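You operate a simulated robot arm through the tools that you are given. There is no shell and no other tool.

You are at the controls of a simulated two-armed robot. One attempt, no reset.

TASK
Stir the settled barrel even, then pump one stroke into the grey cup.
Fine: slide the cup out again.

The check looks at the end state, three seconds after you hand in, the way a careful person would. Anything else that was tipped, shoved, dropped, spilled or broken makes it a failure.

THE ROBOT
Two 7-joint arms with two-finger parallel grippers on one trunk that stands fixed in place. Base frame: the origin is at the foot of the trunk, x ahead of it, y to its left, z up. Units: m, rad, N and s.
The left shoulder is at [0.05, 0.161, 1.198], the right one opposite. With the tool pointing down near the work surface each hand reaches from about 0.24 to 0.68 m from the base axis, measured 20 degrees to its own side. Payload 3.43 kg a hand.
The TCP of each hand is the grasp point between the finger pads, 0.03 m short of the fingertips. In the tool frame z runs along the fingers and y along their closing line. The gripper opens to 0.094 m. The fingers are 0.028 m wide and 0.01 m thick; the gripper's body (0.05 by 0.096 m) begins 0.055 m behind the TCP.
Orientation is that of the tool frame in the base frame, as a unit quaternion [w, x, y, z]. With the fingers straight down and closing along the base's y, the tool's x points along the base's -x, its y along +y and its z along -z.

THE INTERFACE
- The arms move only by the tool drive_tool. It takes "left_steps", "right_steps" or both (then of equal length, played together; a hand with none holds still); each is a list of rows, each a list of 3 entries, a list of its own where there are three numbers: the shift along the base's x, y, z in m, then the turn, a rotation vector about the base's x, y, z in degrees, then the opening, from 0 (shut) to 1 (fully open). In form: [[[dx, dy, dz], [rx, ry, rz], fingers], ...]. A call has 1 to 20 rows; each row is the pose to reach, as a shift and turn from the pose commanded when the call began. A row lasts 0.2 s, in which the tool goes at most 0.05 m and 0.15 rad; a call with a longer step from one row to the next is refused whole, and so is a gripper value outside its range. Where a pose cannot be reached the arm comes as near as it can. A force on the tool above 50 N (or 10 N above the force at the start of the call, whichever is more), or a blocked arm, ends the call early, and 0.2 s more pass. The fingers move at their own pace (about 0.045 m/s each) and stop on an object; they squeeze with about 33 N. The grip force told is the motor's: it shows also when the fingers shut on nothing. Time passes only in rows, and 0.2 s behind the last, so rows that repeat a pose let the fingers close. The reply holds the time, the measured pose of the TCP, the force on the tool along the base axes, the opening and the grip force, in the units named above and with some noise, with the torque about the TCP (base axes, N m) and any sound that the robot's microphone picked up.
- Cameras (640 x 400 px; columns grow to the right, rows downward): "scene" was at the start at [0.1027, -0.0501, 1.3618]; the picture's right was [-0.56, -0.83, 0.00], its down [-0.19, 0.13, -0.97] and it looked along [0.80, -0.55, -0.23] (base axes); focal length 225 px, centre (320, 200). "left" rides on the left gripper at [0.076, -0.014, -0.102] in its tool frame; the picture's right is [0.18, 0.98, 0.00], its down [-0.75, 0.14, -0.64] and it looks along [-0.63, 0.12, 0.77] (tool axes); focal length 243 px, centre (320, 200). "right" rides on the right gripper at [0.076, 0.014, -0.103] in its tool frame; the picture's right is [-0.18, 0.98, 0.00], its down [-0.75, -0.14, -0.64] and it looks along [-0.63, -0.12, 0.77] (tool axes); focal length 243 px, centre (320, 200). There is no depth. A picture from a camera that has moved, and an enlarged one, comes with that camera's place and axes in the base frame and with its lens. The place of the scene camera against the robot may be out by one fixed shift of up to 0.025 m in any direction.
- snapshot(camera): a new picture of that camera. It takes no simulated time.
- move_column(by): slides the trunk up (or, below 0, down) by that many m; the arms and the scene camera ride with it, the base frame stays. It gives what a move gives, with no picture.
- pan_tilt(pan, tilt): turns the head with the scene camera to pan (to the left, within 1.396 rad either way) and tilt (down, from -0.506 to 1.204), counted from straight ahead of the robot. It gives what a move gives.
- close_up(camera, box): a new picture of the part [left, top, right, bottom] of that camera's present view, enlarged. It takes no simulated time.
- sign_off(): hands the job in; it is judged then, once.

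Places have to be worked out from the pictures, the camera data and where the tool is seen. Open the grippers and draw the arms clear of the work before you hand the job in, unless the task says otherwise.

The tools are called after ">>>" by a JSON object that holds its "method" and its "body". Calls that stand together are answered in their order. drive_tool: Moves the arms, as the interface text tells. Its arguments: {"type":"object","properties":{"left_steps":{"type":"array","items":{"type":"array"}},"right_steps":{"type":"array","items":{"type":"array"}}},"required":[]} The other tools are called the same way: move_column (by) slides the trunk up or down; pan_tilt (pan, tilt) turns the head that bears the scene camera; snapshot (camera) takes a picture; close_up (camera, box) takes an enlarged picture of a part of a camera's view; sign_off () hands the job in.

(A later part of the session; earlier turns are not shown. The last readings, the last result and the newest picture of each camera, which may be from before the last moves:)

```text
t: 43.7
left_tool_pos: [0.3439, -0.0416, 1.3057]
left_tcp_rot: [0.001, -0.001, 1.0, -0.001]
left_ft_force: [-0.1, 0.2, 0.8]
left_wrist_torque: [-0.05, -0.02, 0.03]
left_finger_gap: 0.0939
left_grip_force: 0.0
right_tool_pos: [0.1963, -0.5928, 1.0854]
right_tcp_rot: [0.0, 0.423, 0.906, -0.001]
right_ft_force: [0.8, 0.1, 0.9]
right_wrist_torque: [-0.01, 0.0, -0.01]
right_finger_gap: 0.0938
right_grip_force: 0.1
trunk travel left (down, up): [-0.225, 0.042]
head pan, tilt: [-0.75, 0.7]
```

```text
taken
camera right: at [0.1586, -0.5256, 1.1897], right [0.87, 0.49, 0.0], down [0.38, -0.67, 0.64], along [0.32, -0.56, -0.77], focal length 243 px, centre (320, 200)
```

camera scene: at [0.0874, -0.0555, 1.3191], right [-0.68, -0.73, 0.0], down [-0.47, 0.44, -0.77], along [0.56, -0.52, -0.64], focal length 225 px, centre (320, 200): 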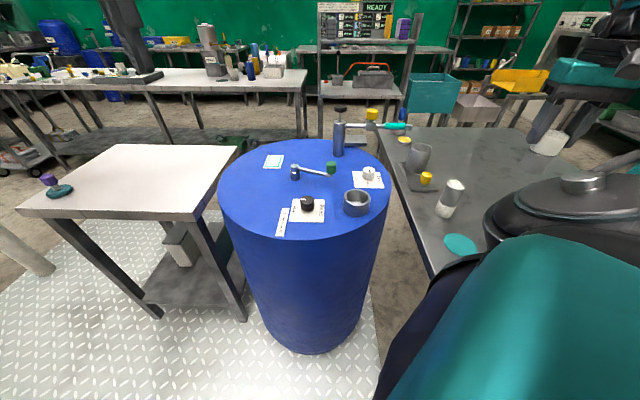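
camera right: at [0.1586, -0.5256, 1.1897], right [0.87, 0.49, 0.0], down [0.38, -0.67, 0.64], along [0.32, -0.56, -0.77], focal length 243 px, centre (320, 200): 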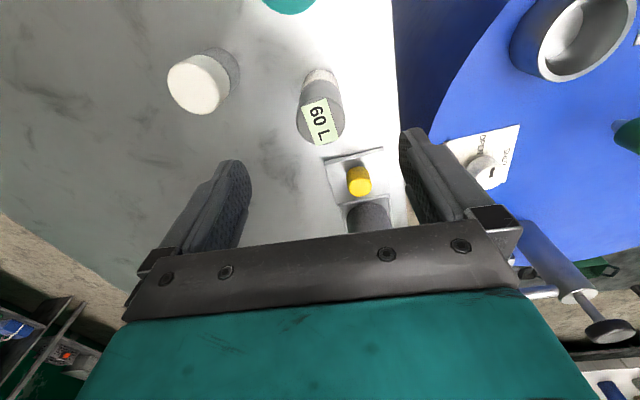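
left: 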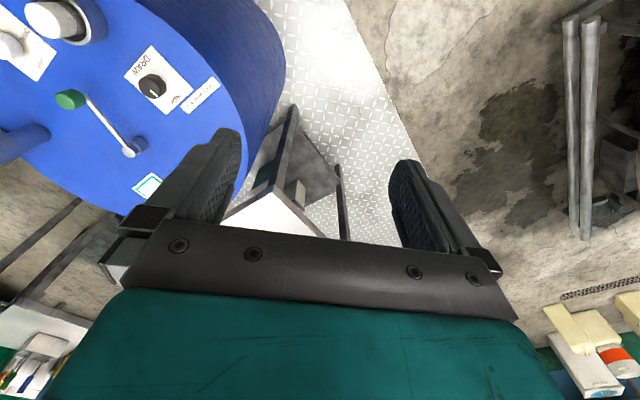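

The gauge stands back in place. Now I fetch the plug: move above it at (0.099, -0.632), yaw -60°.

>>> {"method": "drive_tool", "body": {"right_steps": [[[-0.04, -0.016, 0.0], [0, 0, -5], 1], [[-0.08, -0.032, 0.0], [0, 0, -10], 1], [[-0.097, -0.039, 0.0], [0, 0, -10], 1], [[-0.097, -0.039, -0.03], [0, 0, -10], 1]]}}

>>> {"method": "snapshot", "body": {"camera": "right"}}

```text
t: 44.7
left_tool_pos: [0.3442, -0.0412, 1.3051]
left_tcp_rot: [0.0, -0.001, 1.0, 0.0]
left_ft_force: [0.2, -0.2, 0.4]
left_wrist_torque: [0.01, 0.02, -0.01]
left_finger_gap: 0.094
left_grip_force: 0.1
right_tool_pos: [0.0977, -0.6327, 1.0548]
right_tcp_rot: [0.0, 0.501, 0.866, 0.0]
right_ft_force: [-0.1, 0.2, -0.2]
right_wrist_torque: [0.02, -0.01, -0.03]
right_finger_gap: 0.094
right_grip_force: 0.0
trunk travel left (down, up): [-0.225, 0.042]
head pan, tilt: [-0.75, 0.7]
```

```text
taken
camera right: at [0.0737, -0.5602, 1.1585], right [0.94, 0.33, 0.0], down [0.25, -0.72, 0.64], along [0.21, -0.61, -0.77], focal length 243 px, centre (320, 200)
```

right: 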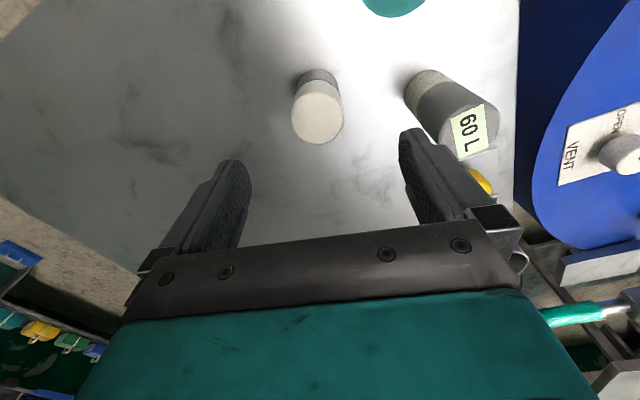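

The plug is centred. I lower with a slightly narrowed opening to TCP z 0.980 and close.

>>> {"method": "drive_tool", "body": {"right_steps": [[[0.001, 0, -0.02], [0, 0, 0], 0.8], [[0.001, 0, -0.05], [0, 0, 0], 0.8], [[0.001, 0, -0.0745], [0, 0, 0], 0.8], [[0.001, 0, -0.0745], [0, 0, 0], 0.5], [[0.001, 0, -0.0745], [0, 0, 0], 0.3], [[0.001, 0, -0.0745], [0, 0, 0], 0.3], [[0.001, 0, -0.0745], [0, 0, 0], 0.3], [[0.001, 0, -0.0745], [0, 0, 0], 0.3]]}}

>>> {"method": "drive_tool", "body": {"right_steps": [[[0, 0, 0.03], [0, 0, 0], 0.3], [[0, 0, 0.07], [0, 0, 0], 0.3], [[0, 0, 0.11], [0, 0, 0], 0.3], [[0, 0, 0.15], [0, 0, 0], 0.3], [[0.0, 0.0, 0.165], [0, 0, 0], 0.3]]}}

>>> {"method": "snapshot", "body": {"camera": "right"}}

```text
t: 46.5
left_tool_pos: [0.3451, -0.0416, 1.3058]
left_tcp_rot: [0.0, -0.001, 1.0, -0.001]
left_ft_force: [0.4, 0.0, 1.2]
left_wrist_torque: [0.02, -0.02, -0.01]
left_finger_gap: 0.094
left_grip_force: 0.0
right_tool_pos: [0.0994, -0.6319, 0.9806]
right_tcp_rot: [0.0, 0.5, 0.866, -0.001]
right_ft_force: [-0.5, 0.1, 0.2]
right_wrist_torque: [0.05, -0.03, 0.03]
right_finger_gap: 0.0395
right_grip_force: 33.0
trunk travel left (down, up): [-0.225, 0.042]
head pan, tilt: [-0.75, 0.7]
```

```text
t: 47.7
left_tool_pos: [0.3438, -0.0414, 1.3057]
left_tcp_rot: [0.0, -0.001, 1.0, -0.001]
left_ft_force: [0.5, 0.2, 0.4]
left_wrist_torque: [-0.01, 0.02, -0.01]
left_finger_gap: 0.0937
left_grip_force: 0.1
right_tool_pos: [0.1025, -0.6327, 1.1468]
right_tcp_rot: [0.0, 0.501, 0.866, 0.0]
right_ft_force: [0.8, 0.1, 0.2]
right_wrist_torque: [0.01, 0.03, 0.02]
right_finger_gap: 0.0396
right_grip_force: 33.2
trunk travel left (down, up): [-0.225, 0.042]
head pan, tilt: [-0.75, 0.7]
```

```text
taken
camera right: at [0.077, -0.5604, 1.2502], right [0.94, 0.33, 0.0], down [0.25, -0.72, 0.64], along [0.21, -0.61, -0.77], focal length 243 px, centre (320, 200)
```

right: 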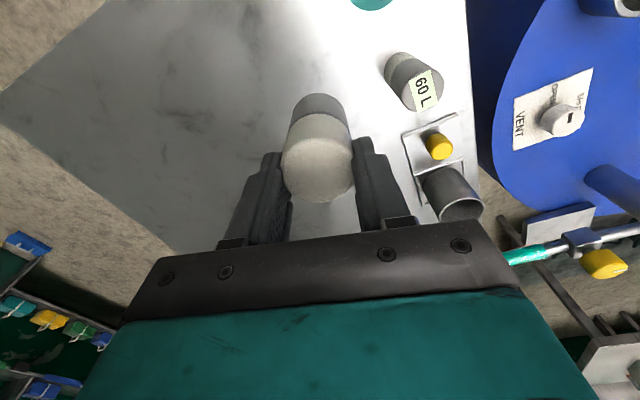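

Plug in hand. I carry it back over the collar at (0.368, -0.438).

>>> {"method": "drive_tool", "body": {"right_steps": [[[0.033, 0.024, 0.0], [0, 0, 5], 0.3], [[0.066, 0.048, 0.0], [0, 0, 10], 0.3], [[0.1, 0.072, 0.0], [0, 0, 15], 0.3], [[0.133, 0.096, 0.0], [0, 0, 20], 0.3], [[0.166, 0.12, 0.0], [0, 0, 25], 0.3], [[0.2, 0.145, 0.0], [0, 0, 30], 0.3], [[0.233, 0.17, 0.0], [0, 0, 35], 0.3], [[0.2655, 0.1945, 0.0], [0, 0, 35], 0.3], [[0.2655, 0.1945, -0.04], [0, 0, 35], 0.3], [[0.2655, 0.1945, -0.08], [0, 0, 35], 0.3], [[0.2655, 0.1945, -0.1], [0, 0, 35], 0.3]]}}

>>> {"method": "close_up", "body": {"camera": "right", "box": [250, 40, 390, 220]}}

>>> {"method": "close_up", "body": {"camera": "scene", "box": [320, 140, 400, 220]}}

```text
t: 50.1
left_tool_pos: [0.3441, -0.0412, 1.3056]
left_tcp_rot: [0.0, 0.0, 1.0, 0.001]
left_ft_force: [-0.2, 0.6, -0.3]
left_wrist_torque: [0.0, -0.03, 0.01]
left_finger_gap: 0.094
left_grip_force: 0.0
right_tool_pos: [0.3627, -0.4382, 1.0439]
right_tcp_rot: [0.002, 0.217, 0.976, 0.001]
right_ft_force: [0.3, 0.6, -0.5]
right_wrist_torque: [0.0, -0.01, 0.0]
right_finger_gap: 0.0395
right_grip_force: 33.0
trunk travel left (down, up): [-0.225, 0.042]
head pan, tilt: [-0.75, 0.7]
```

```text
2.22 times, centred on (320, 130) of right
camera zoom: at [0.3012, -0.3946, 1.1492], right [0.58, 0.81, 0.0], down [0.62, -0.45, 0.64], along [0.52, -0.37, -0.77], focal length 539 px, centre (320, 356)
```

zoom: 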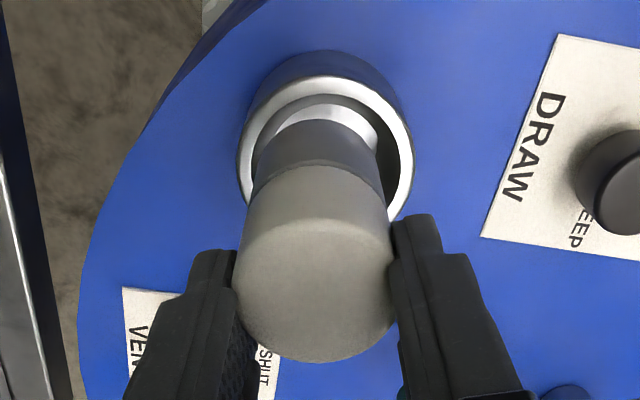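

```text
5.00 times, centred on (360, 180) of scene
camera zoom: at [0.0876, -0.0557, 1.3191], right [-0.68, -0.73, 0.0], down [-0.47, 0.44, -0.76], along [0.56, -0.52, -0.64], focal length 1126 px, centre (120, 300)
```

zoom: 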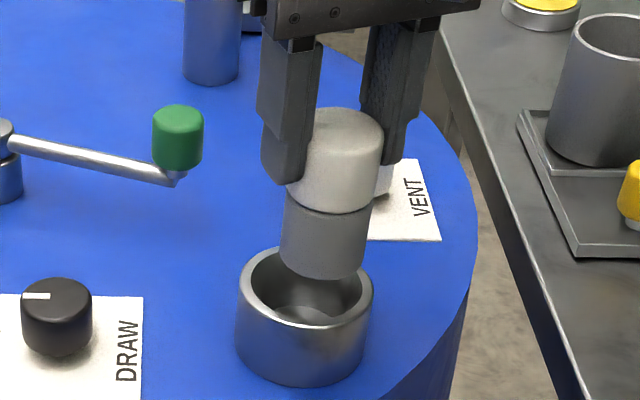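

The hand is about 5 mm short in x; I correct to (0.368, -0.437) while lowering slowly into the collar.

>>> {"method": "drive_tool", "body": {"right_steps": [[[0.003, 0.0005, 0], [0, 0, 0], 0.3], [[0.0055, 0.001, 0], [0, 0, 0], 0.3], [[0.0055, 0.001, -0.008], [0, 0, 0], 0.3], [[0.0055, 0.001, -0.016], [0, 0, 0], 0.3]]}}

>>> {"method": "close_up", "body": {"camera": "scene", "box": [320, 140, 400, 220]}}

>>> {"method": "close_up", "body": {"camera": "right", "box": [250, 40, 390, 220]}}

```text
t: 51.1
left_tool_pos: [0.3436, -0.0412, 1.3053]
left_tcp_rot: [0.001, 0.0, 1.0, -0.001]
left_ft_force: [-0.1, 0.6, 0.5]
left_wrist_torque: [-0.01, 0.03, -0.04]
left_finger_gap: 0.0939
left_grip_force: 0.1
right_tool_pos: [0.3718, -0.4362, 1.0298]
right_tcp_rot: [0.002, 0.217, 0.976, 0.001]
right_ft_force: [-0.6, -0.8, -1.7]
right_wrist_torque: [-0.01, 0.02, -0.03]
right_finger_gap: 0.0395
right_grip_force: 32.5
trunk travel left (down, up): [-0.225, 0.042]
head pan, tilt: [-0.75, 0.7]
```

```text
5.00 times, centred on (360, 180) of scene
camera zoom: at [0.0878, -0.0554, 1.3191], right [-0.68, -0.73, 0.0], down [-0.47, 0.44, -0.76], along [0.56, -0.52, -0.64], focal length 1126 px, centre (120, 300)
```

zoom: 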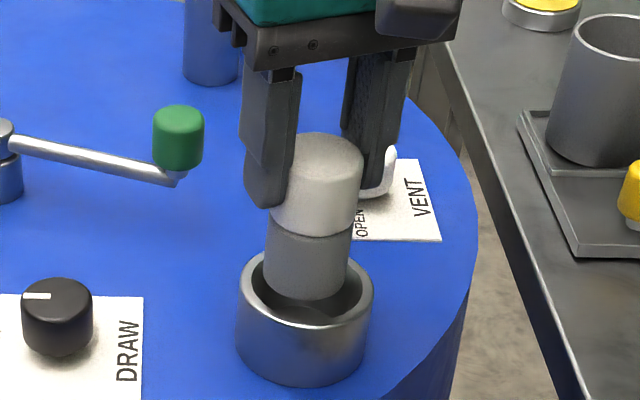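

```text
2.22 times, centred on (320, 130) of right
camera zoom: at [0.3084, -0.3918, 1.1333], right [0.58, 0.81, 0.0], down [0.62, -0.45, 0.64], along [0.52, -0.37, -0.77], focal length 539 px, centre (320, 356)
```

zoom: 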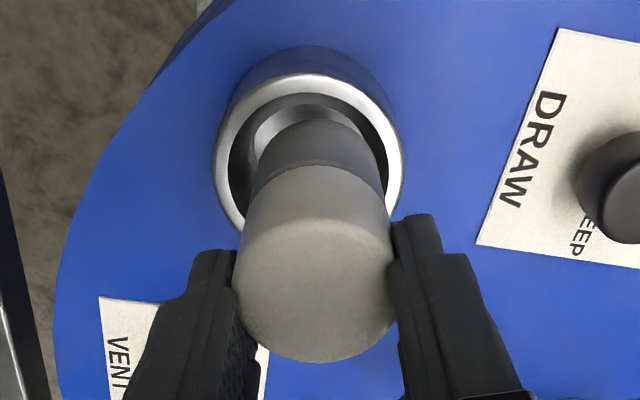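

Both views show it within the clearance (±9 mm). I nudge 1–2 mm and lower to the floor, expecting contact near TCP z 0.9895.

>>> {"method": "drive_tool", "body": {"right_steps": [[[-0.001, -0.0015, -0.008], [0, 0, 0], 0.3], [[-0.001, -0.0015, -0.016], [0, 0, 0], 0.3], [[-0.001, -0.0015, -0.024], [0, 0, 0], 0.3], [[-0.001, -0.0015, -0.03], [0, 0, 0], 0.3], [[-0.001, -0.0015, -0.035], [0, 0, 0], 0.3]]}}

>>> {"method": "drive_tool", "body": {"right_steps": [[[0, 0, -0.002], [0, 0, 0], 0.3], [[0, 0, -0.004], [0, 0, 0], 0.3]]}}

```text
t: 52.3
left_tool_pos: [0.3434, -0.0427, 1.3049]
left_tcp_rot: [0.001, -0.001, 1.0, 0.0]
left_ft_force: [-0.3, 0.4, 0.2]
left_wrist_torque: [0.02, 0.0, -0.02]
left_finger_gap: 0.0939
left_grip_force: 0.0
right_tool_pos: [0.3707, -0.4373, 0.9946]
right_tcp_rot: [0.001, 0.217, 0.976, 0.001]
right_ft_force: [2.6, -3.1, 0.1]
right_wrist_torque: [-0.21, -0.12, 0.0]
right_finger_gap: 0.0395
right_grip_force: 32.6
trunk travel left (down, up): [-0.225, 0.042]
head pan, tilt: [-0.75, 0.7]
```

```text
t: 52.9
left_tool_pos: [0.3452, -0.0412, 1.305]
left_tcp_rot: [0.0, 0.0, 1.0, -0.001]
left_ft_force: [0.0, -0.7, -0.2]
left_wrist_torque: [0.02, 0.02, 0.0]
left_finger_gap: 0.0944
left_grip_force: 0.1
right_tool_pos: [0.3699, -0.4375, 0.9903]
right_tcp_rot: [0.001, 0.217, 0.976, 0.0]
right_ft_force: [2.1, -2.5, 0.5]
right_wrist_torque: [-0.12, -0.12, -0.03]
right_finger_gap: 0.0396
right_grip_force: 32.7
trunk travel left (down, up): [-0.225, 0.042]
head pan, tilt: [-0.75, 0.7]
```

A light side contact; I ease 1 mm toward +x/-y and go down the last 2 mm, then release.

>>> {"method": "drive_tool", "body": {"right_steps": [[[0.001, -0.0015, -0.001], [0, 0, 0], 0.3], [[0.0015, -0.002, -0.003], [0, 0, 0], 0.3]]}}

>>> {"method": "close_up", "body": {"camera": "scene", "box": [320, 140, 400, 220]}}

```text
t: 53.5
left_tool_pos: [0.3448, -0.0424, 1.3055]
left_tcp_rot: [0.001, -0.001, 1.0, -0.001]
left_ft_force: [0.1, 0.9, -0.2]
left_wrist_torque: [0.03, 0.02, -0.01]
left_finger_gap: 0.094
left_grip_force: 0.0
right_tool_pos: [0.3714, -0.4395, 0.9888]
right_tcp_rot: [0.0, 0.217, 0.976, 0.0]
right_ft_force: [-0.4, 1.3, -0.3]
right_wrist_torque: [-0.01, 0.02, 0.01]
right_finger_gap: 0.0397
right_grip_force: 33.0
trunk travel left (down, up): [-0.225, 0.042]
head pan, tilt: [-0.75, 0.7]
```

```text
5.00 times, centred on (360, 180) of scene
camera zoom: at [0.0876, -0.0552, 1.3191], right [-0.68, -0.73, 0.0], down [-0.47, 0.44, -0.77], along [0.56, -0.52, -0.64], focal length 1126 px, centre (120, 300)
```

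zoom: 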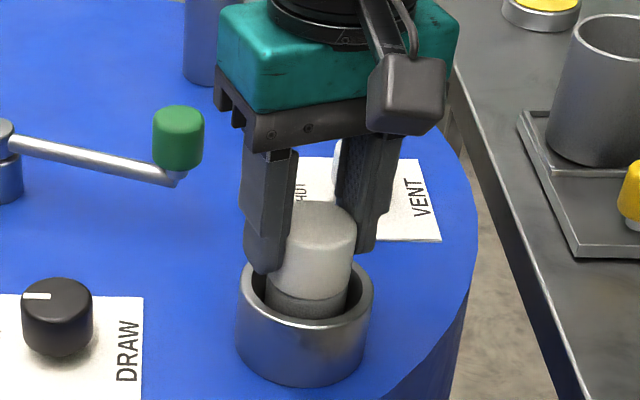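

Looks seated. One more 2 mm press to confirm floor contact, then open and rise.

>>> {"method": "drive_tool", "body": {"right_steps": [[[0, 0, -0.0015], [0, 0, 0], 0.3], [[0, 0, -0.0025], [0, 0, 0], 0.3]]}}

>>> {"method": "drive_tool", "body": {"right_steps": [[[0, 0, 0.0015], [0, 0, 0], 0.35], [[0, 0, 0.0015], [0, 0, 0], 0.6], [[0, 0, 0.0015], [0, 0, 0], 0.8], [[0, 0, 0.0015], [0, 0, 0], 0.8], [[0, 0, 0.0015], [0, 0, 0], 0.8]]}}

>>> {"method": "drive_tool", "body": {"right_steps": [[[0, 0, 0.03], [0, 0, 0], 0.9], [[0, 0, 0.07], [0, 0, 0], 1], [[0, 0, 0.11], [0, 0, 0], 1], [[0, 0, 0.15], [0, 0, 0], 1]]}}

>>> {"method": "snapshot", "body": {"camera": "right"}}

>>> {"method": "close_up", "body": {"camera": "scene", "box": [210, 95, 400, 250]}}

```text
t: 54.1
left_tool_pos: [0.3437, -0.0395, 1.3073]
left_tcp_rot: [0.001, -0.001, 1.0, -0.001]
left_ft_force: [-1.2, 0.0, 0.7]
left_wrist_torque: [0.03, 0.0, -0.02]
left_finger_gap: 0.094
left_grip_force: 0.1
right_tool_pos: [0.3708, -0.4391, 0.988]
right_tcp_rot: [0.002, 0.217, 0.976, 0.0]
right_ft_force: [-4.9, -0.5, 17.3]
right_wrist_torque: [-0.07, 0.54, 0.02]
right_finger_gap: 0.0396
right_grip_force: 33.1
trunk travel left (down, up): [-0.225, 0.042]
head pan, tilt: [-0.75, 0.7]
```

```text
t: 55.3
left_tool_pos: [0.3439, -0.0413, 1.3042]
left_tcp_rot: [0.0, -0.001, 1.0, -0.001]
left_ft_force: [-0.7, 1.0, 0.1]
left_wrist_torque: [0.0, 0.02, 0.02]
left_finger_gap: 0.094
left_grip_force: 0.0
right_tool_pos: [0.3707, -0.4395, 0.987]
right_tcp_rot: [0.001, 0.217, 0.976, 0.0]
right_ft_force: [-0.3, -0.9, 0.4]
right_wrist_torque: [-0.03, 0.0, 0.02]
right_finger_gap: 0.0751
right_grip_force: 0.0
trunk travel left (down, up): [-0.225, 0.042]
head pan, tilt: [-0.75, 0.7]
```

```text
t: 56.3
left_tool_pos: [0.3444, -0.0418, 1.3042]
left_tcp_rot: [0.0, -0.001, 1.0, -0.001]
left_ft_force: [-0.1, -0.5, 0.0]
left_wrist_torque: [0.01, -0.02, 0.02]
left_finger_gap: 0.0941
left_grip_force: 0.1
right_tool_pos: [0.3729, -0.4423, 1.1379]
right_tcp_rot: [0.0, 0.217, 0.976, 0.001]
right_ft_force: [-0.3, -0.1, -0.3]
right_wrist_torque: [0.0, -0.01, -0.01]
right_finger_gap: 0.094
right_grip_force: 0.1
trunk travel left (down, up): [-0.225, 0.042]
head pan, tilt: [-0.75, 0.7]
```

```text
taken
camera right: at [0.3098, -0.3978, 1.2418], right [0.58, 0.81, 0.0], down [0.62, -0.45, 0.64], along [0.52, -0.37, -0.77], focal length 243 px, centre (320, 200)
```

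right: 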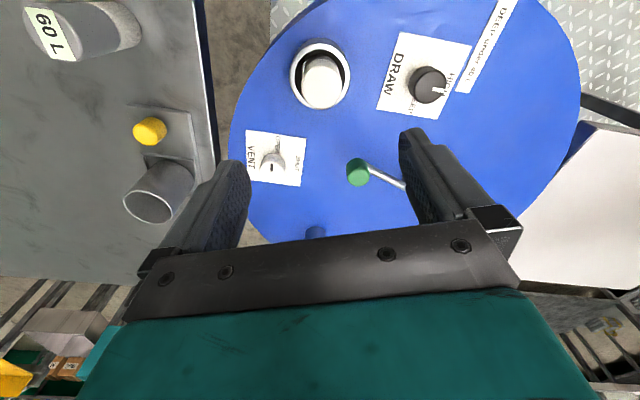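

```text
2.58 times, centred on (305, 172) of scene
camera zoom: at [0.0875, -0.055, 1.3191], right [-0.68, -0.73, 0.0], down [-0.47, 0.44, -0.77], along [0.56, -0.52, -0.64], focal length 581 px, centre (359, 271)
```

zoom: 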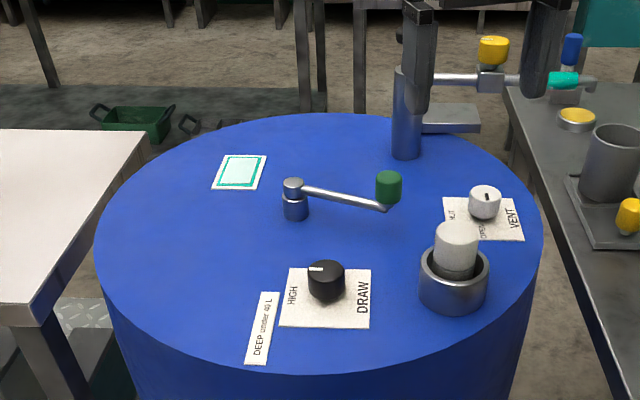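

Plug is back, gauge reads 60 L so DRAW stays HIGH, VENT is OPEN. The crank pivot is near (0.603, -0.412), knob at (0.493, -0.463, z≈0.96), radius about 0.12. The far side of the circle is far out, so I test in free space whether a 40° tilted hand reaches above (0.70, -0.45).

>>> {"method": "drive_tool", "body": {"right_steps": [[[0.02, 0, 0.03], [-2.1, -4.5, 0], 0], [[0.06, 0, 0.04], [-4.2, -9.1, 0], 0], [[0.1, 0, 0.04], [-6.3, -13.6, 0], 0], [[0.14, 0, 0.04], [-8.5, -18.1, 0], 0], [[0.18, 0, 0.04], [-10.6, -22.7, 0], 0], [[0.22, 0, 0.04], [-12.7, -27.2, 0], 0], [[0.26, 0, 0.04], [-14.8, -31.7, 0], 0], [[0.3, -0.005, 0.03], [-16.9, -36.3, 0], 0], [[0.327, -0.008, 0.01], [-16.9, -36.3, 0], 0], [[0.327, -0.008, -0.02], [-16.9, -36.3, 0], 0]]}}

>>> {"method": "snapshot", "body": {"camera": "right"}}

>>> {"method": "snapshot", "body": {"camera": "scene"}}

```text
t: 58.5
left_tool_pos: [0.3443, -0.0416, 1.3058]
left_tcp_rot: [0.0, -0.002, 1.0, -0.002]
left_ft_force: [-0.1, 0.1, -0.8]
left_wrist_torque: [-0.02, 0.02, 0.01]
left_finger_gap: 0.0939
left_grip_force: 0.1
right_tool_pos: [0.7001, -0.4479, 1.117]
right_tcp_rot: [0.335, 0.203, 0.917, -0.073]
right_ft_force: [-0.5, 0.4, 0.8]
right_wrist_torque: [-0.02, 0.0, -0.01]
right_finger_gap: 0.0
right_grip_force: 33.1
trunk travel left (down, up): [-0.225, 0.042]
head pan, tilt: [-0.75, 0.7]
```

```text
taken
camera right: at [0.5933, -0.3837, 1.1482], right [0.54, 0.83, 0.12], down [0.09, -0.2, 0.98], along [0.83, -0.52, -0.18], focal length 243 px, centre (320, 200)
```

right: 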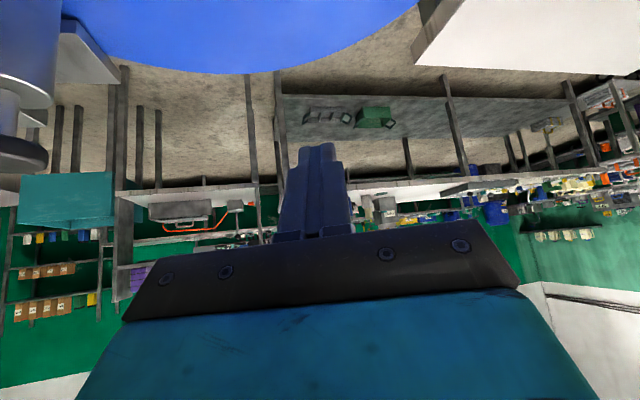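

```text
taken
camera scene: at [0.0876, -0.0554, 1.3191], right [-0.68, -0.73, 0.0], down [-0.47, 0.44, -0.77], along [0.56, -0.52, -0.64], focal length 225 px, centre (320, 200)
```

scene: 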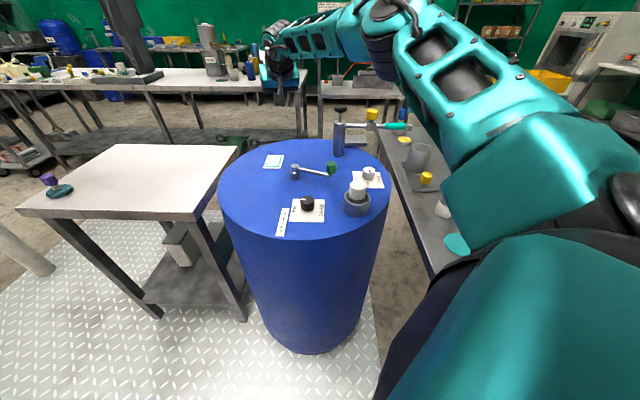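

Reach is fine with the tilt. I'll push the crank knob round with the closed fingers as a peg, following a circle of radius ~0.118 around (0.603, -0.412). First I bring the closed fingers above the start point just behind the knob (on its DRAW side).

>>> {"method": "drive_tool", "body": {"right_steps": [[[-0.04, 0.008, 0], [0, 0, 0], 0], [[-0.08, 0.016, 0], [0, 0, 0], 0], [[-0.12, 0.026, 0], [0, 0, 0], 0], [[-0.16, 0.036, -0.02], [0, 0, 0], 0], [[-0.2, 0.045, -0.05], [0, 0, 0], 0], [[-0.228, 0.051, -0.067], [0, 0, 0], 0]]}}

>>> {"method": "close_up", "body": {"camera": "scene", "box": [230, 100, 400, 240]}}

>>> {"method": "snapshot", "body": {"camera": "left"}}

>>> {"method": "snapshot", "body": {"camera": "right"}}

```text
refused: row 5 steps farther than a row can; nothing moved
```

```text
2.86 times, centred on (315, 170) of scene
camera zoom: at [0.0876, -0.0554, 1.3191], right [-0.68, -0.73, 0.0], down [-0.47, 0.44, -0.77], along [0.56, -0.52, -0.64], focal length 644 px, centre (334, 286)
```

zoom: 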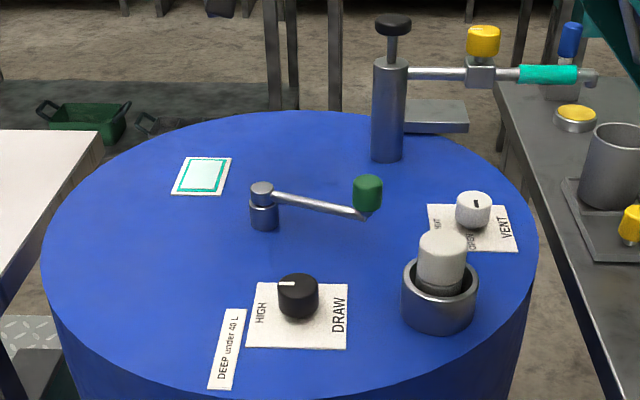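

```text
taken
camera left: at [0.2672, -0.0561, 1.4086], right [-0.18, 0.98, 0.0], down [0.75, 0.14, 0.64], along [0.63, 0.12, -0.77], focal length 243 px, centre (320, 200)
```

left: 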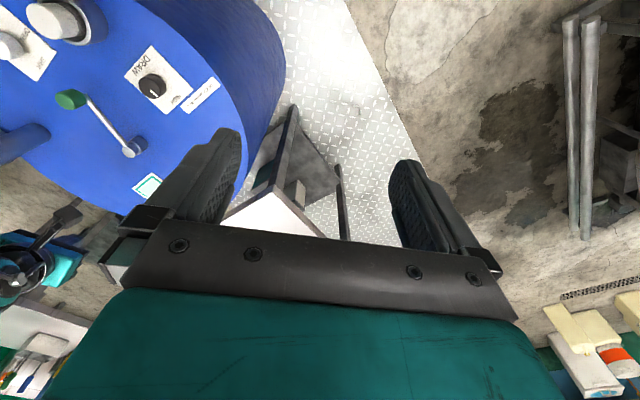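

```text
taken
camera right: at [0.5933, -0.3837, 1.1482], right [0.54, 0.83, 0.12], down [0.09, -0.2, 0.98], along [0.83, -0.52, -0.18], focal length 243 px, centre (320, 200)
```

right: 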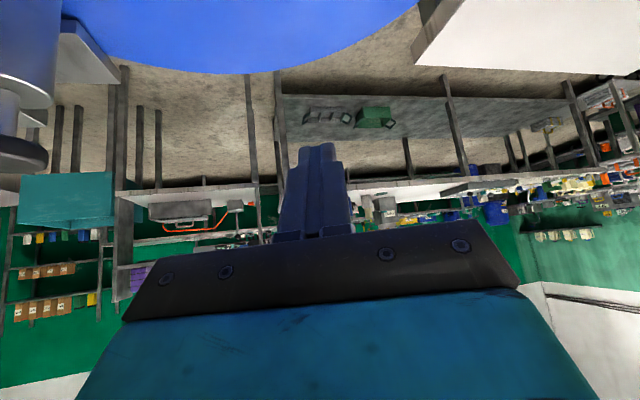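

The step was marginally too long; I resend with smaller steps.

>>> {"method": "drive_tool", "body": {"right_steps": [[[-0.04, 0.008, 0], [0, 0, 0], 0], [[-0.08, 0.016, 0], [0, 0, 0], 0], [[-0.12, 0.026, 0], [0, 0, 0], 0], [[-0.16, 0.036, -0.02], [0, 0, 0], 0], [[-0.195, 0.043, -0.045], [0, 0, 0], 0], [[-0.228, 0.05, -0.067], [0, 0, 0], 0]]}}

>>> {"method": "close_up", "body": {"camera": "scene", "box": [230, 100, 400, 240]}}

>>> {"method": "close_up", "body": {"camera": "left", "box": [0, 0, 240, 220]}}

>>> {"method": "snapshot", "body": {"camera": "right"}}

```text
t: 59.9
left_tool_pos: [0.3453, -0.0425, 1.3053]
left_tcp_rot: [0.0, -0.001, 1.0, 0.0]
left_ft_force: [0.6, 0.4, -0.2]
left_wrist_torque: [-0.02, 0.0, 0.02]
left_finger_gap: 0.0941
left_grip_force: 0.1
right_tool_pos: [0.4714, -0.3975, 1.0504]
right_tcp_rot: [0.335, 0.204, 0.917, -0.074]
right_ft_force: [0.3, -0.2, 0.1]
right_wrist_torque: [0.0, -0.02, 0.02]
right_finger_gap: 0.0
right_grip_force: 33.0
trunk travel left (down, up): [-0.225, 0.042]
head pan, tilt: [-0.75, 0.7]
```

```text
2.86 times, centred on (315, 170) of scene
camera zoom: at [0.0875, -0.0557, 1.3191], right [-0.68, -0.73, 0.0], down [-0.47, 0.44, -0.76], along [0.56, -0.52, -0.64], focal length 644 px, centre (334, 286)
```

zoom: 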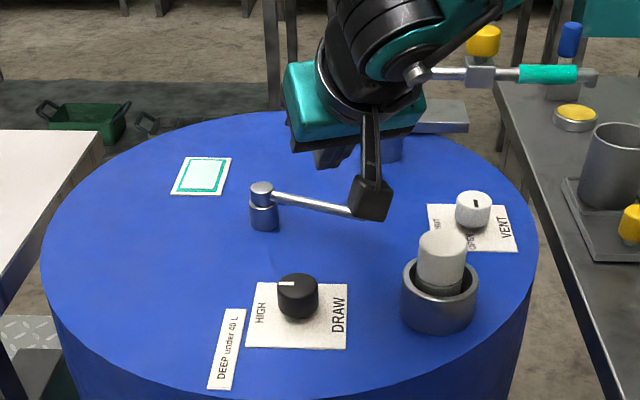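

```text
1.82 times, centred on (120, 110) of left
camera zoom: at [0.267, -0.0565, 1.4086], right [-0.18, 0.98, 0.0], down [0.75, 0.14, 0.64], along [0.63, 0.12, -0.77], focal length 441 px, centre (684, 364)
```

zoom: 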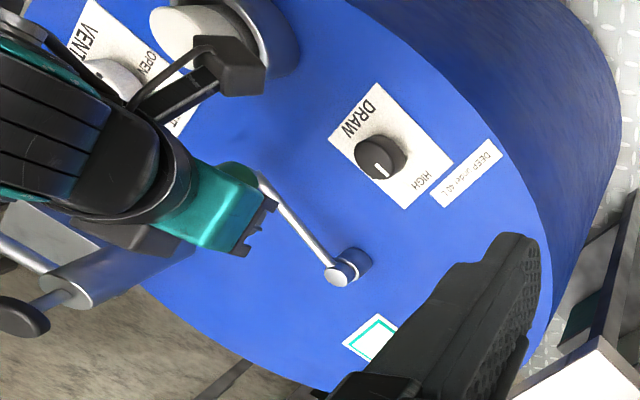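

```text
taken
camera right: at [0.3649, -0.3334, 1.0802], right [0.54, 0.83, 0.12], down [0.09, -0.2, 0.98], along [0.83, -0.52, -0.18], focal length 243 px, centre (320, 200)
```

right: 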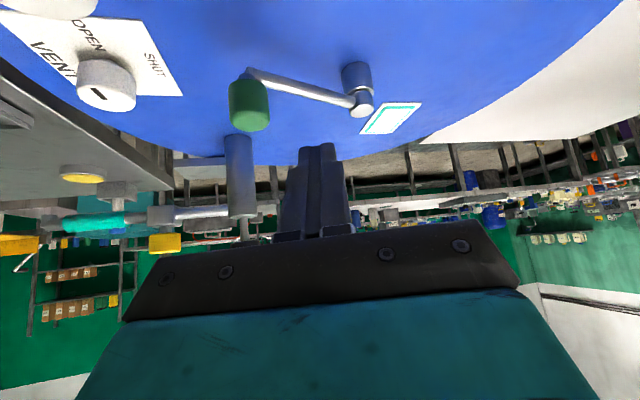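

The view confirms the geometry, but at 40° tilt the hand's camera would pass close above the plug, so I'll use 30°. I test 30° reach over the far side of the circle, still above the crank.

>>> {"method": "drive_tool", "body": {"right_steps": [[[0.04, -0.01, 0], [2.1, 4.5, 0], 0], [[0.08, -0.02, 0], [4.2, 9.1, 0], 0], [[0.12, -0.03, 0], [4.2, 9.1, 0], 0], [[0.16, -0.04, 0], [4.2, 9.1, 0], 0], [[0.2, -0.05, 0], [4.2, 9.1, 0], 0], [[0.23, -0.06, 0], [4.2, 9.1, 0], 0], [[0.23, -0.06, -0.03], [4.2, 9.1, 0], 0]]}}

>>> {"method": "close_up", "body": {"camera": "scene", "box": [230, 70, 400, 210]}}

```text
t: 61.5
left_tool_pos: [0.3448, -0.0421, 1.3047]
left_tcp_rot: [0.0, -0.002, 1.0, -0.001]
left_ft_force: [0.0, -0.8, 0.1]
left_wrist_torque: [-0.02, 0.0, -0.02]
left_finger_gap: 0.0941
left_grip_force: 0.1
right_tool_pos: [0.6606, -0.4539, 1.0329]
right_tcp_rot: [0.254, 0.209, 0.943, -0.054]
right_ft_force: [-0.1, 0.7, -0.7]
right_wrist_torque: [-0.02, 0.01, 0.02]
right_finger_gap: 0.0
right_grip_force: 32.7
right hand out of reach, approached as far as the arm can: row 5, 6, 7
trunk travel left (down, up): [-0.225, 0.042]
head pan, tilt: [-0.75, 0.7]
```

```text
2.86 times, centred on (315, 140) of scene
camera zoom: at [0.0881, -0.0556, 1.319], right [-0.68, -0.73, 0.0], down [-0.47, 0.44, -0.76], along [0.56, -0.52, -0.64], focal length 644 px, centre (334, 371)
```

zoom: 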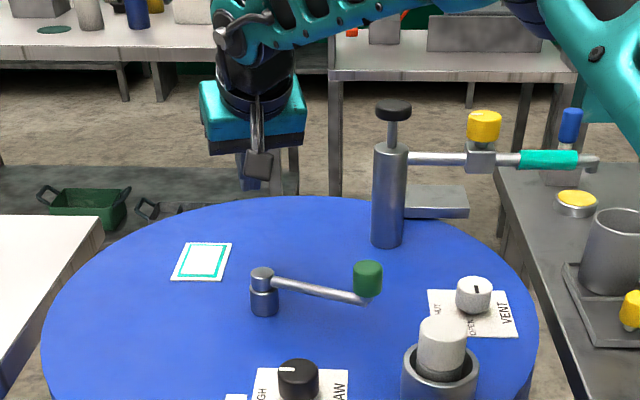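

30° can't reach the knob's far side, but pushing on the crank rod (z ≈ 0.934) at a smaller radius of about 0.062 will fit well inside reach and clear everything. I move above the start point beside the rod.

>>> {"method": "drive_tool", "body": {"right_steps": [[[-0.04, 0.018, 0.0], [0, 0, 0], 0], [[-0.08, 0.036, 0.0], [0, 0, 0], 0], [[-0.115, 0.054, 0.0], [0, 0, 0], 0], [[-0.1316, 0.064, 0.0], [0, 0, 0], 0], [[-0.1316, 0.064, -0.03], [0, 0, 0], 0]]}}

>>> {"method": "close_up", "body": {"camera": "scene", "box": [230, 100, 400, 240]}}

>>> {"method": "close_up", "body": {"camera": "left", "box": [0, 0, 240, 220]}}

>>> {"method": "snapshot", "body": {"camera": "right"}}

```text
t: 62.7
left_tool_pos: [0.3448, -0.0421, 1.3051]
left_tcp_rot: [0.0, -0.001, 1.0, 0.0]
left_ft_force: [0.6, -0.1, -0.4]
left_wrist_torque: [-0.03, -0.01, -0.01]
left_finger_gap: 0.0941
left_grip_force: 0.1
right_tool_pos: [0.5291, -0.3916, 1.0048]
right_tcp_rot: [0.253, 0.21, 0.943, -0.056]
right_ft_force: [0.3, -0.5, -0.4]
right_wrist_torque: [0.01, 0.02, 0.0]
right_finger_gap: 0.0001
right_grip_force: 33.4
trunk travel left (down, up): [-0.225, 0.042]
head pan, tilt: [-0.75, 0.7]
```

```text
2.86 times, centred on (315, 170) of scene
camera zoom: at [0.0883, -0.0557, 1.319], right [-0.68, -0.73, 0.0], down [-0.47, 0.44, -0.76], along [0.56, -0.52, -0.64], focal length 644 px, centre (334, 286)
```

zoom: 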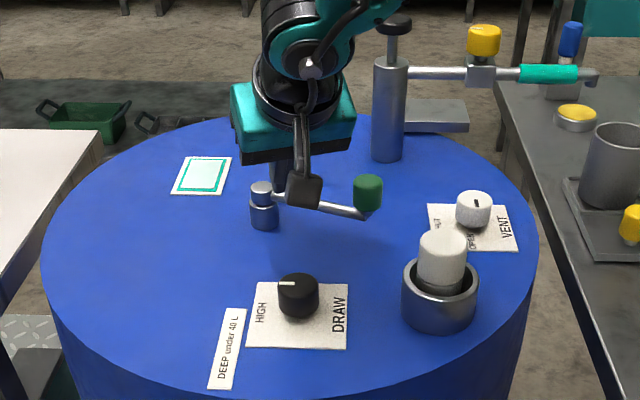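

```text
1.82 times, centred on (120, 110) of left
camera zoom: at [0.268, -0.0565, 1.4083], right [-0.19, 0.98, 0.0], down [0.75, 0.14, 0.64], along [0.63, 0.12, -0.77], focal length 441 px, centre (684, 364)
```

zoom: 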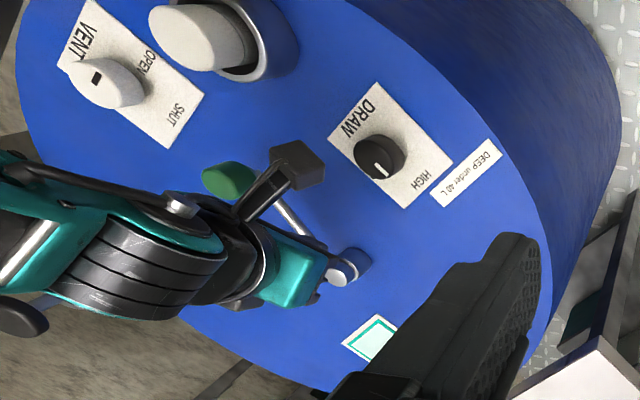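

```text
taken
camera right: at [0.4294, -0.3294, 1.0566], right [0.56, 0.82, 0.09], down [0.24, -0.27, 0.93], along [0.79, -0.5, -0.35], focal length 243 px, centre (320, 200)
```

right: 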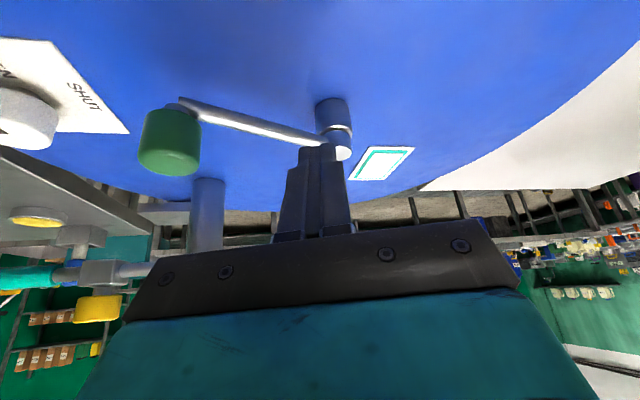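

The fingers are beside the rod near the pivot, clear of it. I lower to TCP z 0.944 (fingertips about z 0.918, lid at 0.893).

>>> {"method": "drive_tool", "body": {"right_steps": [[[0, 0, -0.02], [0, 0, 0], 0], [[0, 0, -0.04], [0, 0, 0], 0], [[0, 0, -0.061], [0, 0, 0], 0]]}}

>>> {"method": "snapshot", "body": {"camera": "right"}}

>>> {"method": "close_up", "body": {"camera": "left", "box": [0, 0, 240, 220]}}

```text
t: 63.5
left_tool_pos: [0.3451, -0.0426, 1.3051]
left_tcp_rot: [0.001, 0.0, 1.0, 0.0]
left_ft_force: [0.6, 0.0, -1.3]
left_wrist_torque: [0.02, 0.02, -0.02]
left_finger_gap: 0.0941
left_grip_force: 0.1
right_tool_pos: [0.5286, -0.3897, 0.9427]
right_tcp_rot: [0.254, 0.209, 0.943, -0.056]
right_ft_force: [-0.8, -0.4, -0.2]
right_wrist_torque: [-0.05, 0.02, 0.03]
right_finger_gap: 0.0
right_grip_force: 33.0
trunk travel left (down, up): [-0.225, 0.042]
head pan, tilt: [-0.75, 0.7]
```

```text
taken
camera right: at [0.4286, -0.3277, 0.9952], right [0.56, 0.82, 0.09], down [0.24, -0.27, 0.93], along [0.79, -0.5, -0.35], focal length 243 px, centre (320, 200)
```

right: 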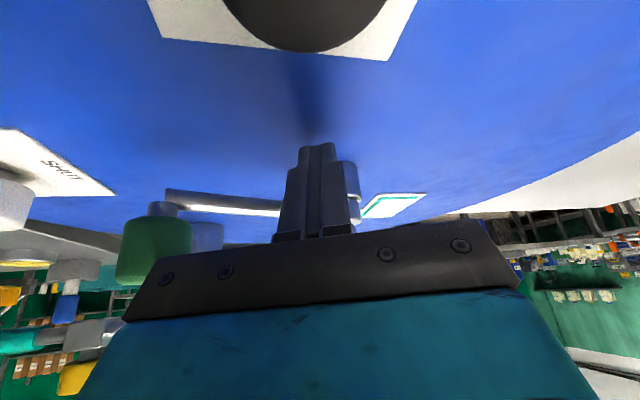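

```text
1.82 times, centred on (120, 110) of left
camera zoom: at [0.2677, -0.0564, 1.4084], right [-0.19, 0.98, 0.0], down [0.75, 0.14, 0.64], along [0.63, 0.12, -0.77], focal length 441 px, centre (684, 364)
```

zoom: 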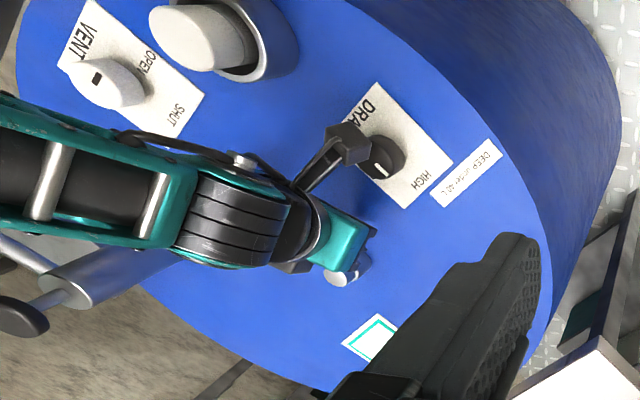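

Peg is in position beside the rod with no contact. I push the first 120° counter-clockwise along the circle and check forces and motion.

>>> {"method": "drive_tool", "body": {"right_steps": [[[-0.002, -0.0128, 0], [0, 0, 0], 0], [[-0.0014, -0.0257, 0], [0, 0, 0], 0], [[0.002, -0.0383, 0], [0, 0, 0], 0], [[0.0079, -0.0498, 0], [0, 0, 0], 0], [[0.016, -0.0599, 0], [0, 0, 0], 0], [[0.0261, -0.068, 0], [0, 0, 0], 0], [[0.0377, -0.0739, 0], [0, 0, 0], 0], [[0.0502, -0.0773, 0], [0, 0, 0], 0], [[0.0631, -0.078, 0], [0, 0, 0], 0], [[0.0759, -0.0759, 0], [0, 0, 0], 0]]}}

>>> {"method": "close_up", "body": {"camera": "scene", "box": [230, 100, 400, 240]}}

>>> {"method": "close_up", "body": {"camera": "left", "box": [0, 0, 240, 220]}}

```text
t: 65.1
left_tool_pos: [0.3441, -0.0418, 1.3045]
left_tcp_rot: [0.001, -0.001, 1.0, 0.0]
left_ft_force: [-0.5, -1.1, -0.7]
left_wrist_torque: [0.0, 0.02, 0.03]
left_finger_gap: 0.0937
left_grip_force: 0.0
right_tool_pos: [0.5503, -0.4567, 0.9324]
right_tcp_rot: [0.238, 0.209, 0.947, -0.054]
right_ft_force: [-4.6, 5.1, -3.1]
right_wrist_torque: [-0.03, 0.0, 0.06]
right_finger_gap: 0.0
right_grip_force: 33.0
trunk travel left (down, up): [-0.225, 0.042]
head pan, tilt: [-0.75, 0.7]
stopped in row 7 (right hand): the force on the tool passed its limit at 89 N (the readings are from after the stop); the commanded pose is now the measured one
```

```text
2.86 times, centred on (315, 170) of scene
camera zoom: at [0.0874, -0.0554, 1.3192], right [-0.68, -0.73, 0.0], down [-0.47, 0.44, -0.76], along [0.56, -0.52, -0.64], focal length 644 px, centre (334, 286)
```

zoom: 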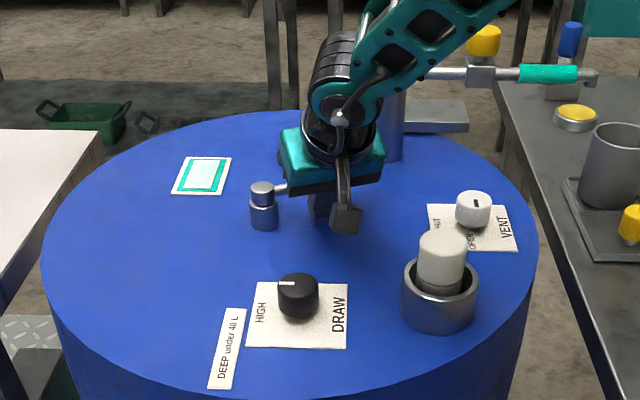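

```text
1.82 times, centred on (120, 110) of left
camera zoom: at [0.2671, -0.0564, 1.4084], right [-0.19, 0.98, 0.0], down [0.75, 0.14, 0.64], along [0.63, 0.12, -0.77], focal length 441 px, centre (684, 364)
```

zoom: 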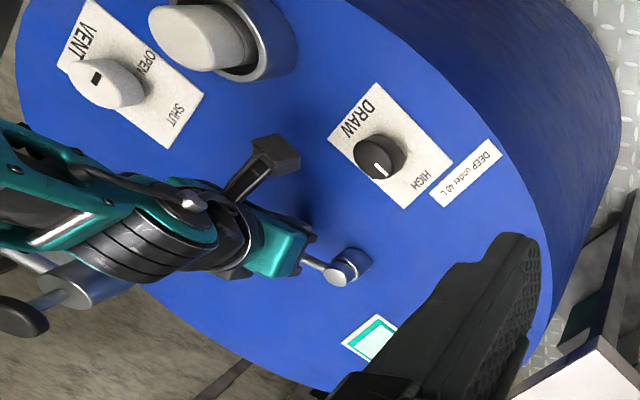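

The push stopped at a high force in row 7. I look from the hand camera to see whether the rod moved.

>>> {"method": "snapshot", "body": {"camera": "right"}}

>>> {"method": "close_up", "body": {"camera": "scene", "box": [275, 130, 365, 200]}}

```text
taken
camera right: at [0.4522, -0.3957, 0.989], right [0.56, 0.82, 0.08], down [0.27, -0.28, 0.92], along [0.78, -0.5, -0.38], focal length 243 px, centre (320, 200)
```

right: 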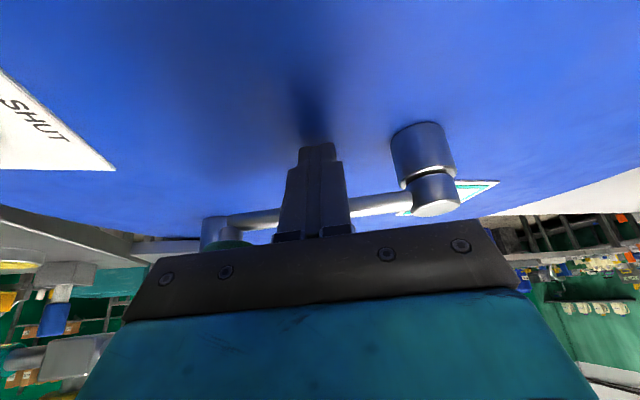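

```text
5.71 times, centred on (320, 165) of scene
camera zoom: at [0.0874, -0.0554, 1.3192], right [-0.68, -0.73, 0.0], down [-0.47, 0.44, -0.76], along [0.56, -0.52, -0.64], focal length 1287 px, centre (320, 400)
```

zoom: 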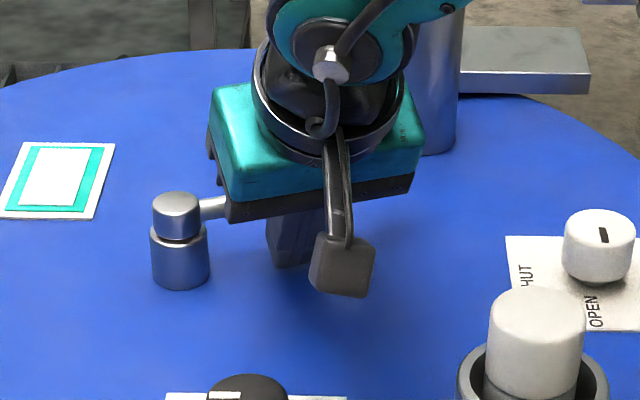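

The rod did turn by about 40°, but 60°/s at this short radius needs too much force, so I move the peg outward to radius 0.085, raise it back up and push at half speed.

>>> {"method": "drive_tool", "body": {"right_steps": [[[-0.006, -0.006, 0.012], [0, 0, 0], 0], [[-0.0108, -0.0159, 0.012], [0, 0, 0], 0], [[-0.0036, -0.0211, 0.012], [0, 0, 0], 0], [[0.0042, -0.0254, 0.012], [0, 0, 0], 0], [[0.0123, -0.029, 0.012], [0, 0, 0], 0], [[0.0208, -0.0317, 0.012], [0, 0, 0], 0], [[0.0295, -0.0334, 0.012], [0, 0, 0], 0], [[0.0384, -0.0343, 0.012], [0, 0, 0], 0], [[0.0473, -0.0342, 0.012], [0, 0, 0], 0], [[0.0561, -0.0332, 0.012], [0, 0, 0], 0]]}}

>>> {"method": "snapshot", "body": {"camera": "right"}}

>>> {"method": "close_up", "body": {"camera": "scene", "box": [250, 110, 380, 210]}}

```text
t: 65.9
left_tool_pos: [0.3458, -0.0421, 1.304]
left_tcp_rot: [0.001, -0.001, 1.0, 0.0]
left_ft_force: [0.8, -1.2, -1.1]
left_wrist_torque: [0.05, 0.03, 0.0]
left_finger_gap: 0.0941
left_grip_force: 0.1
right_tool_pos: [0.5418, -0.4733, 0.9381]
right_tcp_rot: [0.226, 0.208, 0.95, -0.051]
right_ft_force: [-7.4, 5.5, -0.4]
right_wrist_torque: [0.02, 0.06, 0.01]
right_finger_gap: 0.0002
right_grip_force: 32.9
trunk travel left (down, up): [-0.225, 0.042]
head pan, tilt: [-0.75, 0.7]
stopped in row 4 (right hand): the force on the tool passed its limit at 55 N (the readings are from after the stop); the commanded pose is now the measured one
```

```text
taken
camera right: at [0.4435, -0.4127, 0.9969], right [0.56, 0.82, 0.08], down [0.29, -0.29, 0.91], along [0.78, -0.49, -0.4], focal length 243 px, centre (320, 200)
```

right: 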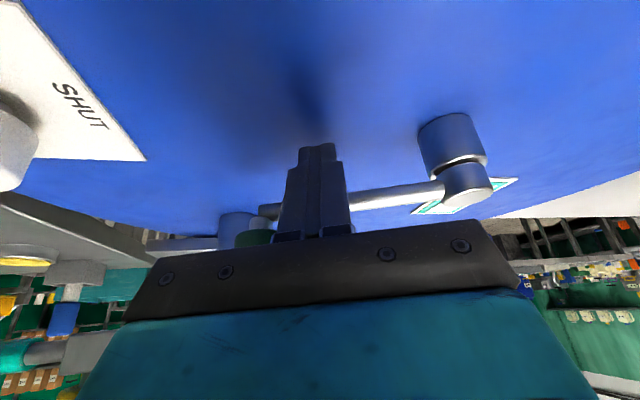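

```text
4.00 times, centred on (315, 160) of scene
camera zoom: at [0.0882, -0.0561, 1.3193], right [-0.68, -0.73, 0.0], down [-0.47, 0.44, -0.76], along [0.56, -0.52, -0.65], focal length 901 px, centre (340, 360)
```

zoom: 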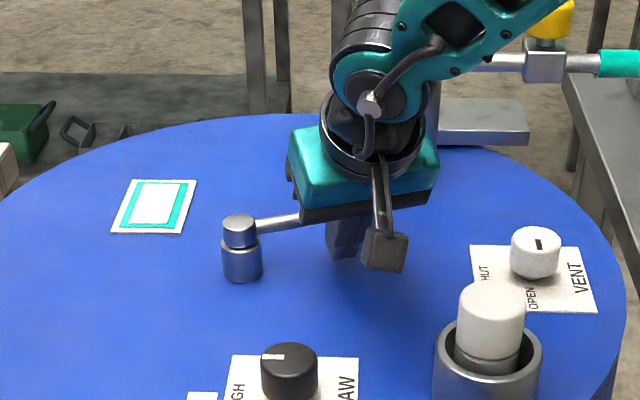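

The gripper body was probably jamming against the green knob. I check the window for any change of colour before changing the approach.

>>> {"method": "close_up", "body": {"camera": "scene", "box": [255, 145, 300, 180]}}

>>> {"method": "close_up", "body": {"camera": "left", "box": [20, 20, 220, 200]}}

```text
11.43 times, centred on (278, 162) of scene
camera zoom: at [0.0882, -0.0561, 1.3193], right [-0.68, -0.73, 0.0], down [-0.47, 0.44, -0.76], along [0.56, -0.52, -0.65], focal length 2574 px, centre (806, 629)
```

zoom: 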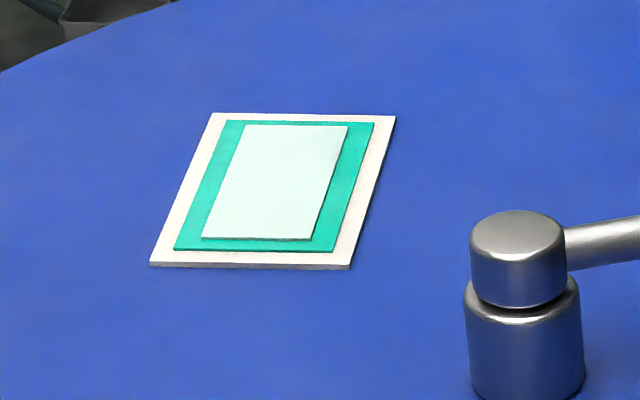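

```text
2.22 times, centred on (120, 110) of left
camera zoom: at [0.2678, -0.0571, 1.4085], right [-0.19, 0.98, 0.0], down [0.75, 0.14, 0.64], along [0.63, 0.12, -0.77], focal length 539 px, centre (764, 400)
```

zoom: 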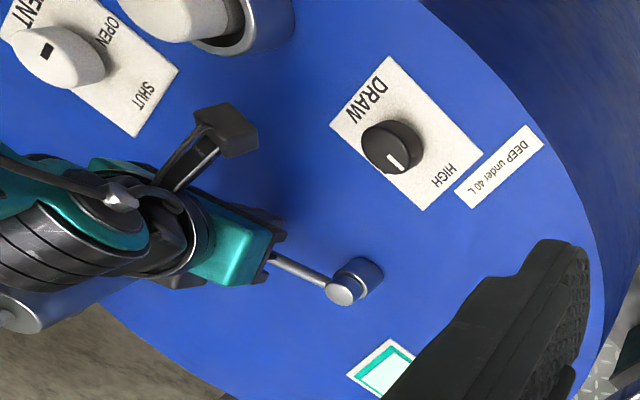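

The pale square inside the teal frame has visibly shrunk, so turning the crank is progressing the mix. I lift the hand clear to see the crank's present angle.

>>> {"method": "drive_tool", "body": {"right_steps": [[[-0.002, 0.002, 0.02], [0, 0, 0], 0], [[-0.01, 0.01, 0.06], [0, 0, 0], 0], [[-0.03, 0.03, 0.1], [0, 0, 0], 0], [[-0.06, 0.06, 0.12], [0, 0, 0], 0]]}}

>>> {"method": "snapshot", "body": {"camera": "right"}}

>>> {"method": "close_up", "body": {"camera": "scene", "box": [230, 100, 400, 240]}}

>>> {"method": "close_up", "body": {"camera": "left", "box": [20, 20, 220, 200]}}

```text
t: 66.9
left_tool_pos: [0.3432, -0.0404, 1.3058]
left_tcp_rot: [0.0, -0.001, 1.0, -0.001]
left_ft_force: [0.5, -0.6, 0.0]
left_wrist_torque: [-0.04, -0.01, 0.0]
left_finger_gap: 0.094
left_grip_force: 0.1
right_tool_pos: [0.4798, -0.4105, 1.0606]
right_tcp_rot: [0.23, 0.208, 0.949, -0.053]
right_ft_force: [-0.2, 0.1, -0.1]
right_wrist_torque: [-0.04, -0.01, 0.0]
right_finger_gap: 0.0
right_grip_force: 33.3
trunk travel left (down, up): [-0.225, 0.042]
head pan, tilt: [-0.75, 0.7]
```

```text
taken
camera right: at [0.3824, -0.3509, 1.119], right [0.56, 0.82, 0.08], down [0.28, -0.28, 0.92], along [0.78, -0.49, -0.39], focal length 243 px, centre (320, 200)
```

right: 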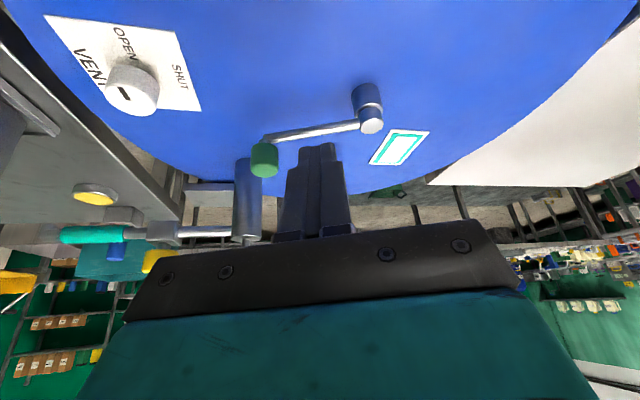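

```text
2.86 times, centred on (315, 170) of scene
camera zoom: at [0.087, -0.0547, 1.3193], right [-0.68, -0.73, 0.0], down [-0.47, 0.44, -0.77], along [0.56, -0.52, -0.64], focal length 644 px, centre (334, 286)
```

zoom: 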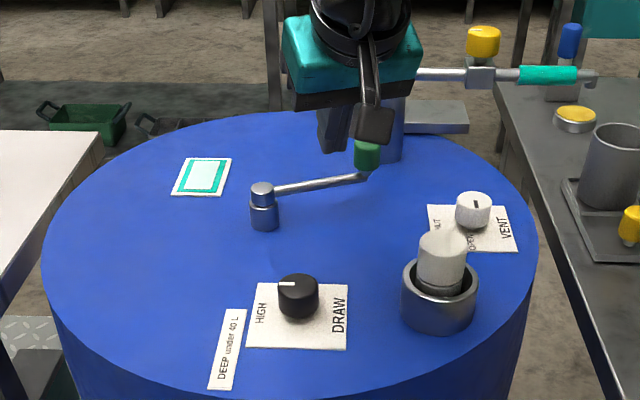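

```text
2.22 times, centred on (120, 110) of left
camera zoom: at [0.2664, -0.0554, 1.4089], right [-0.18, 0.98, 0.0], down [0.75, 0.14, 0.64], along [0.63, 0.12, -0.77], focal length 539 px, centre (764, 400)
```

zoom: 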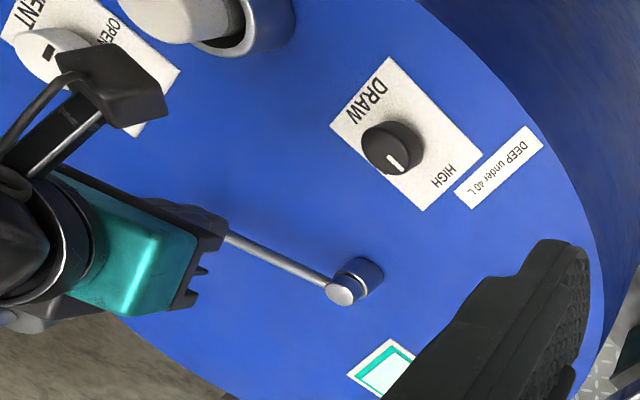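

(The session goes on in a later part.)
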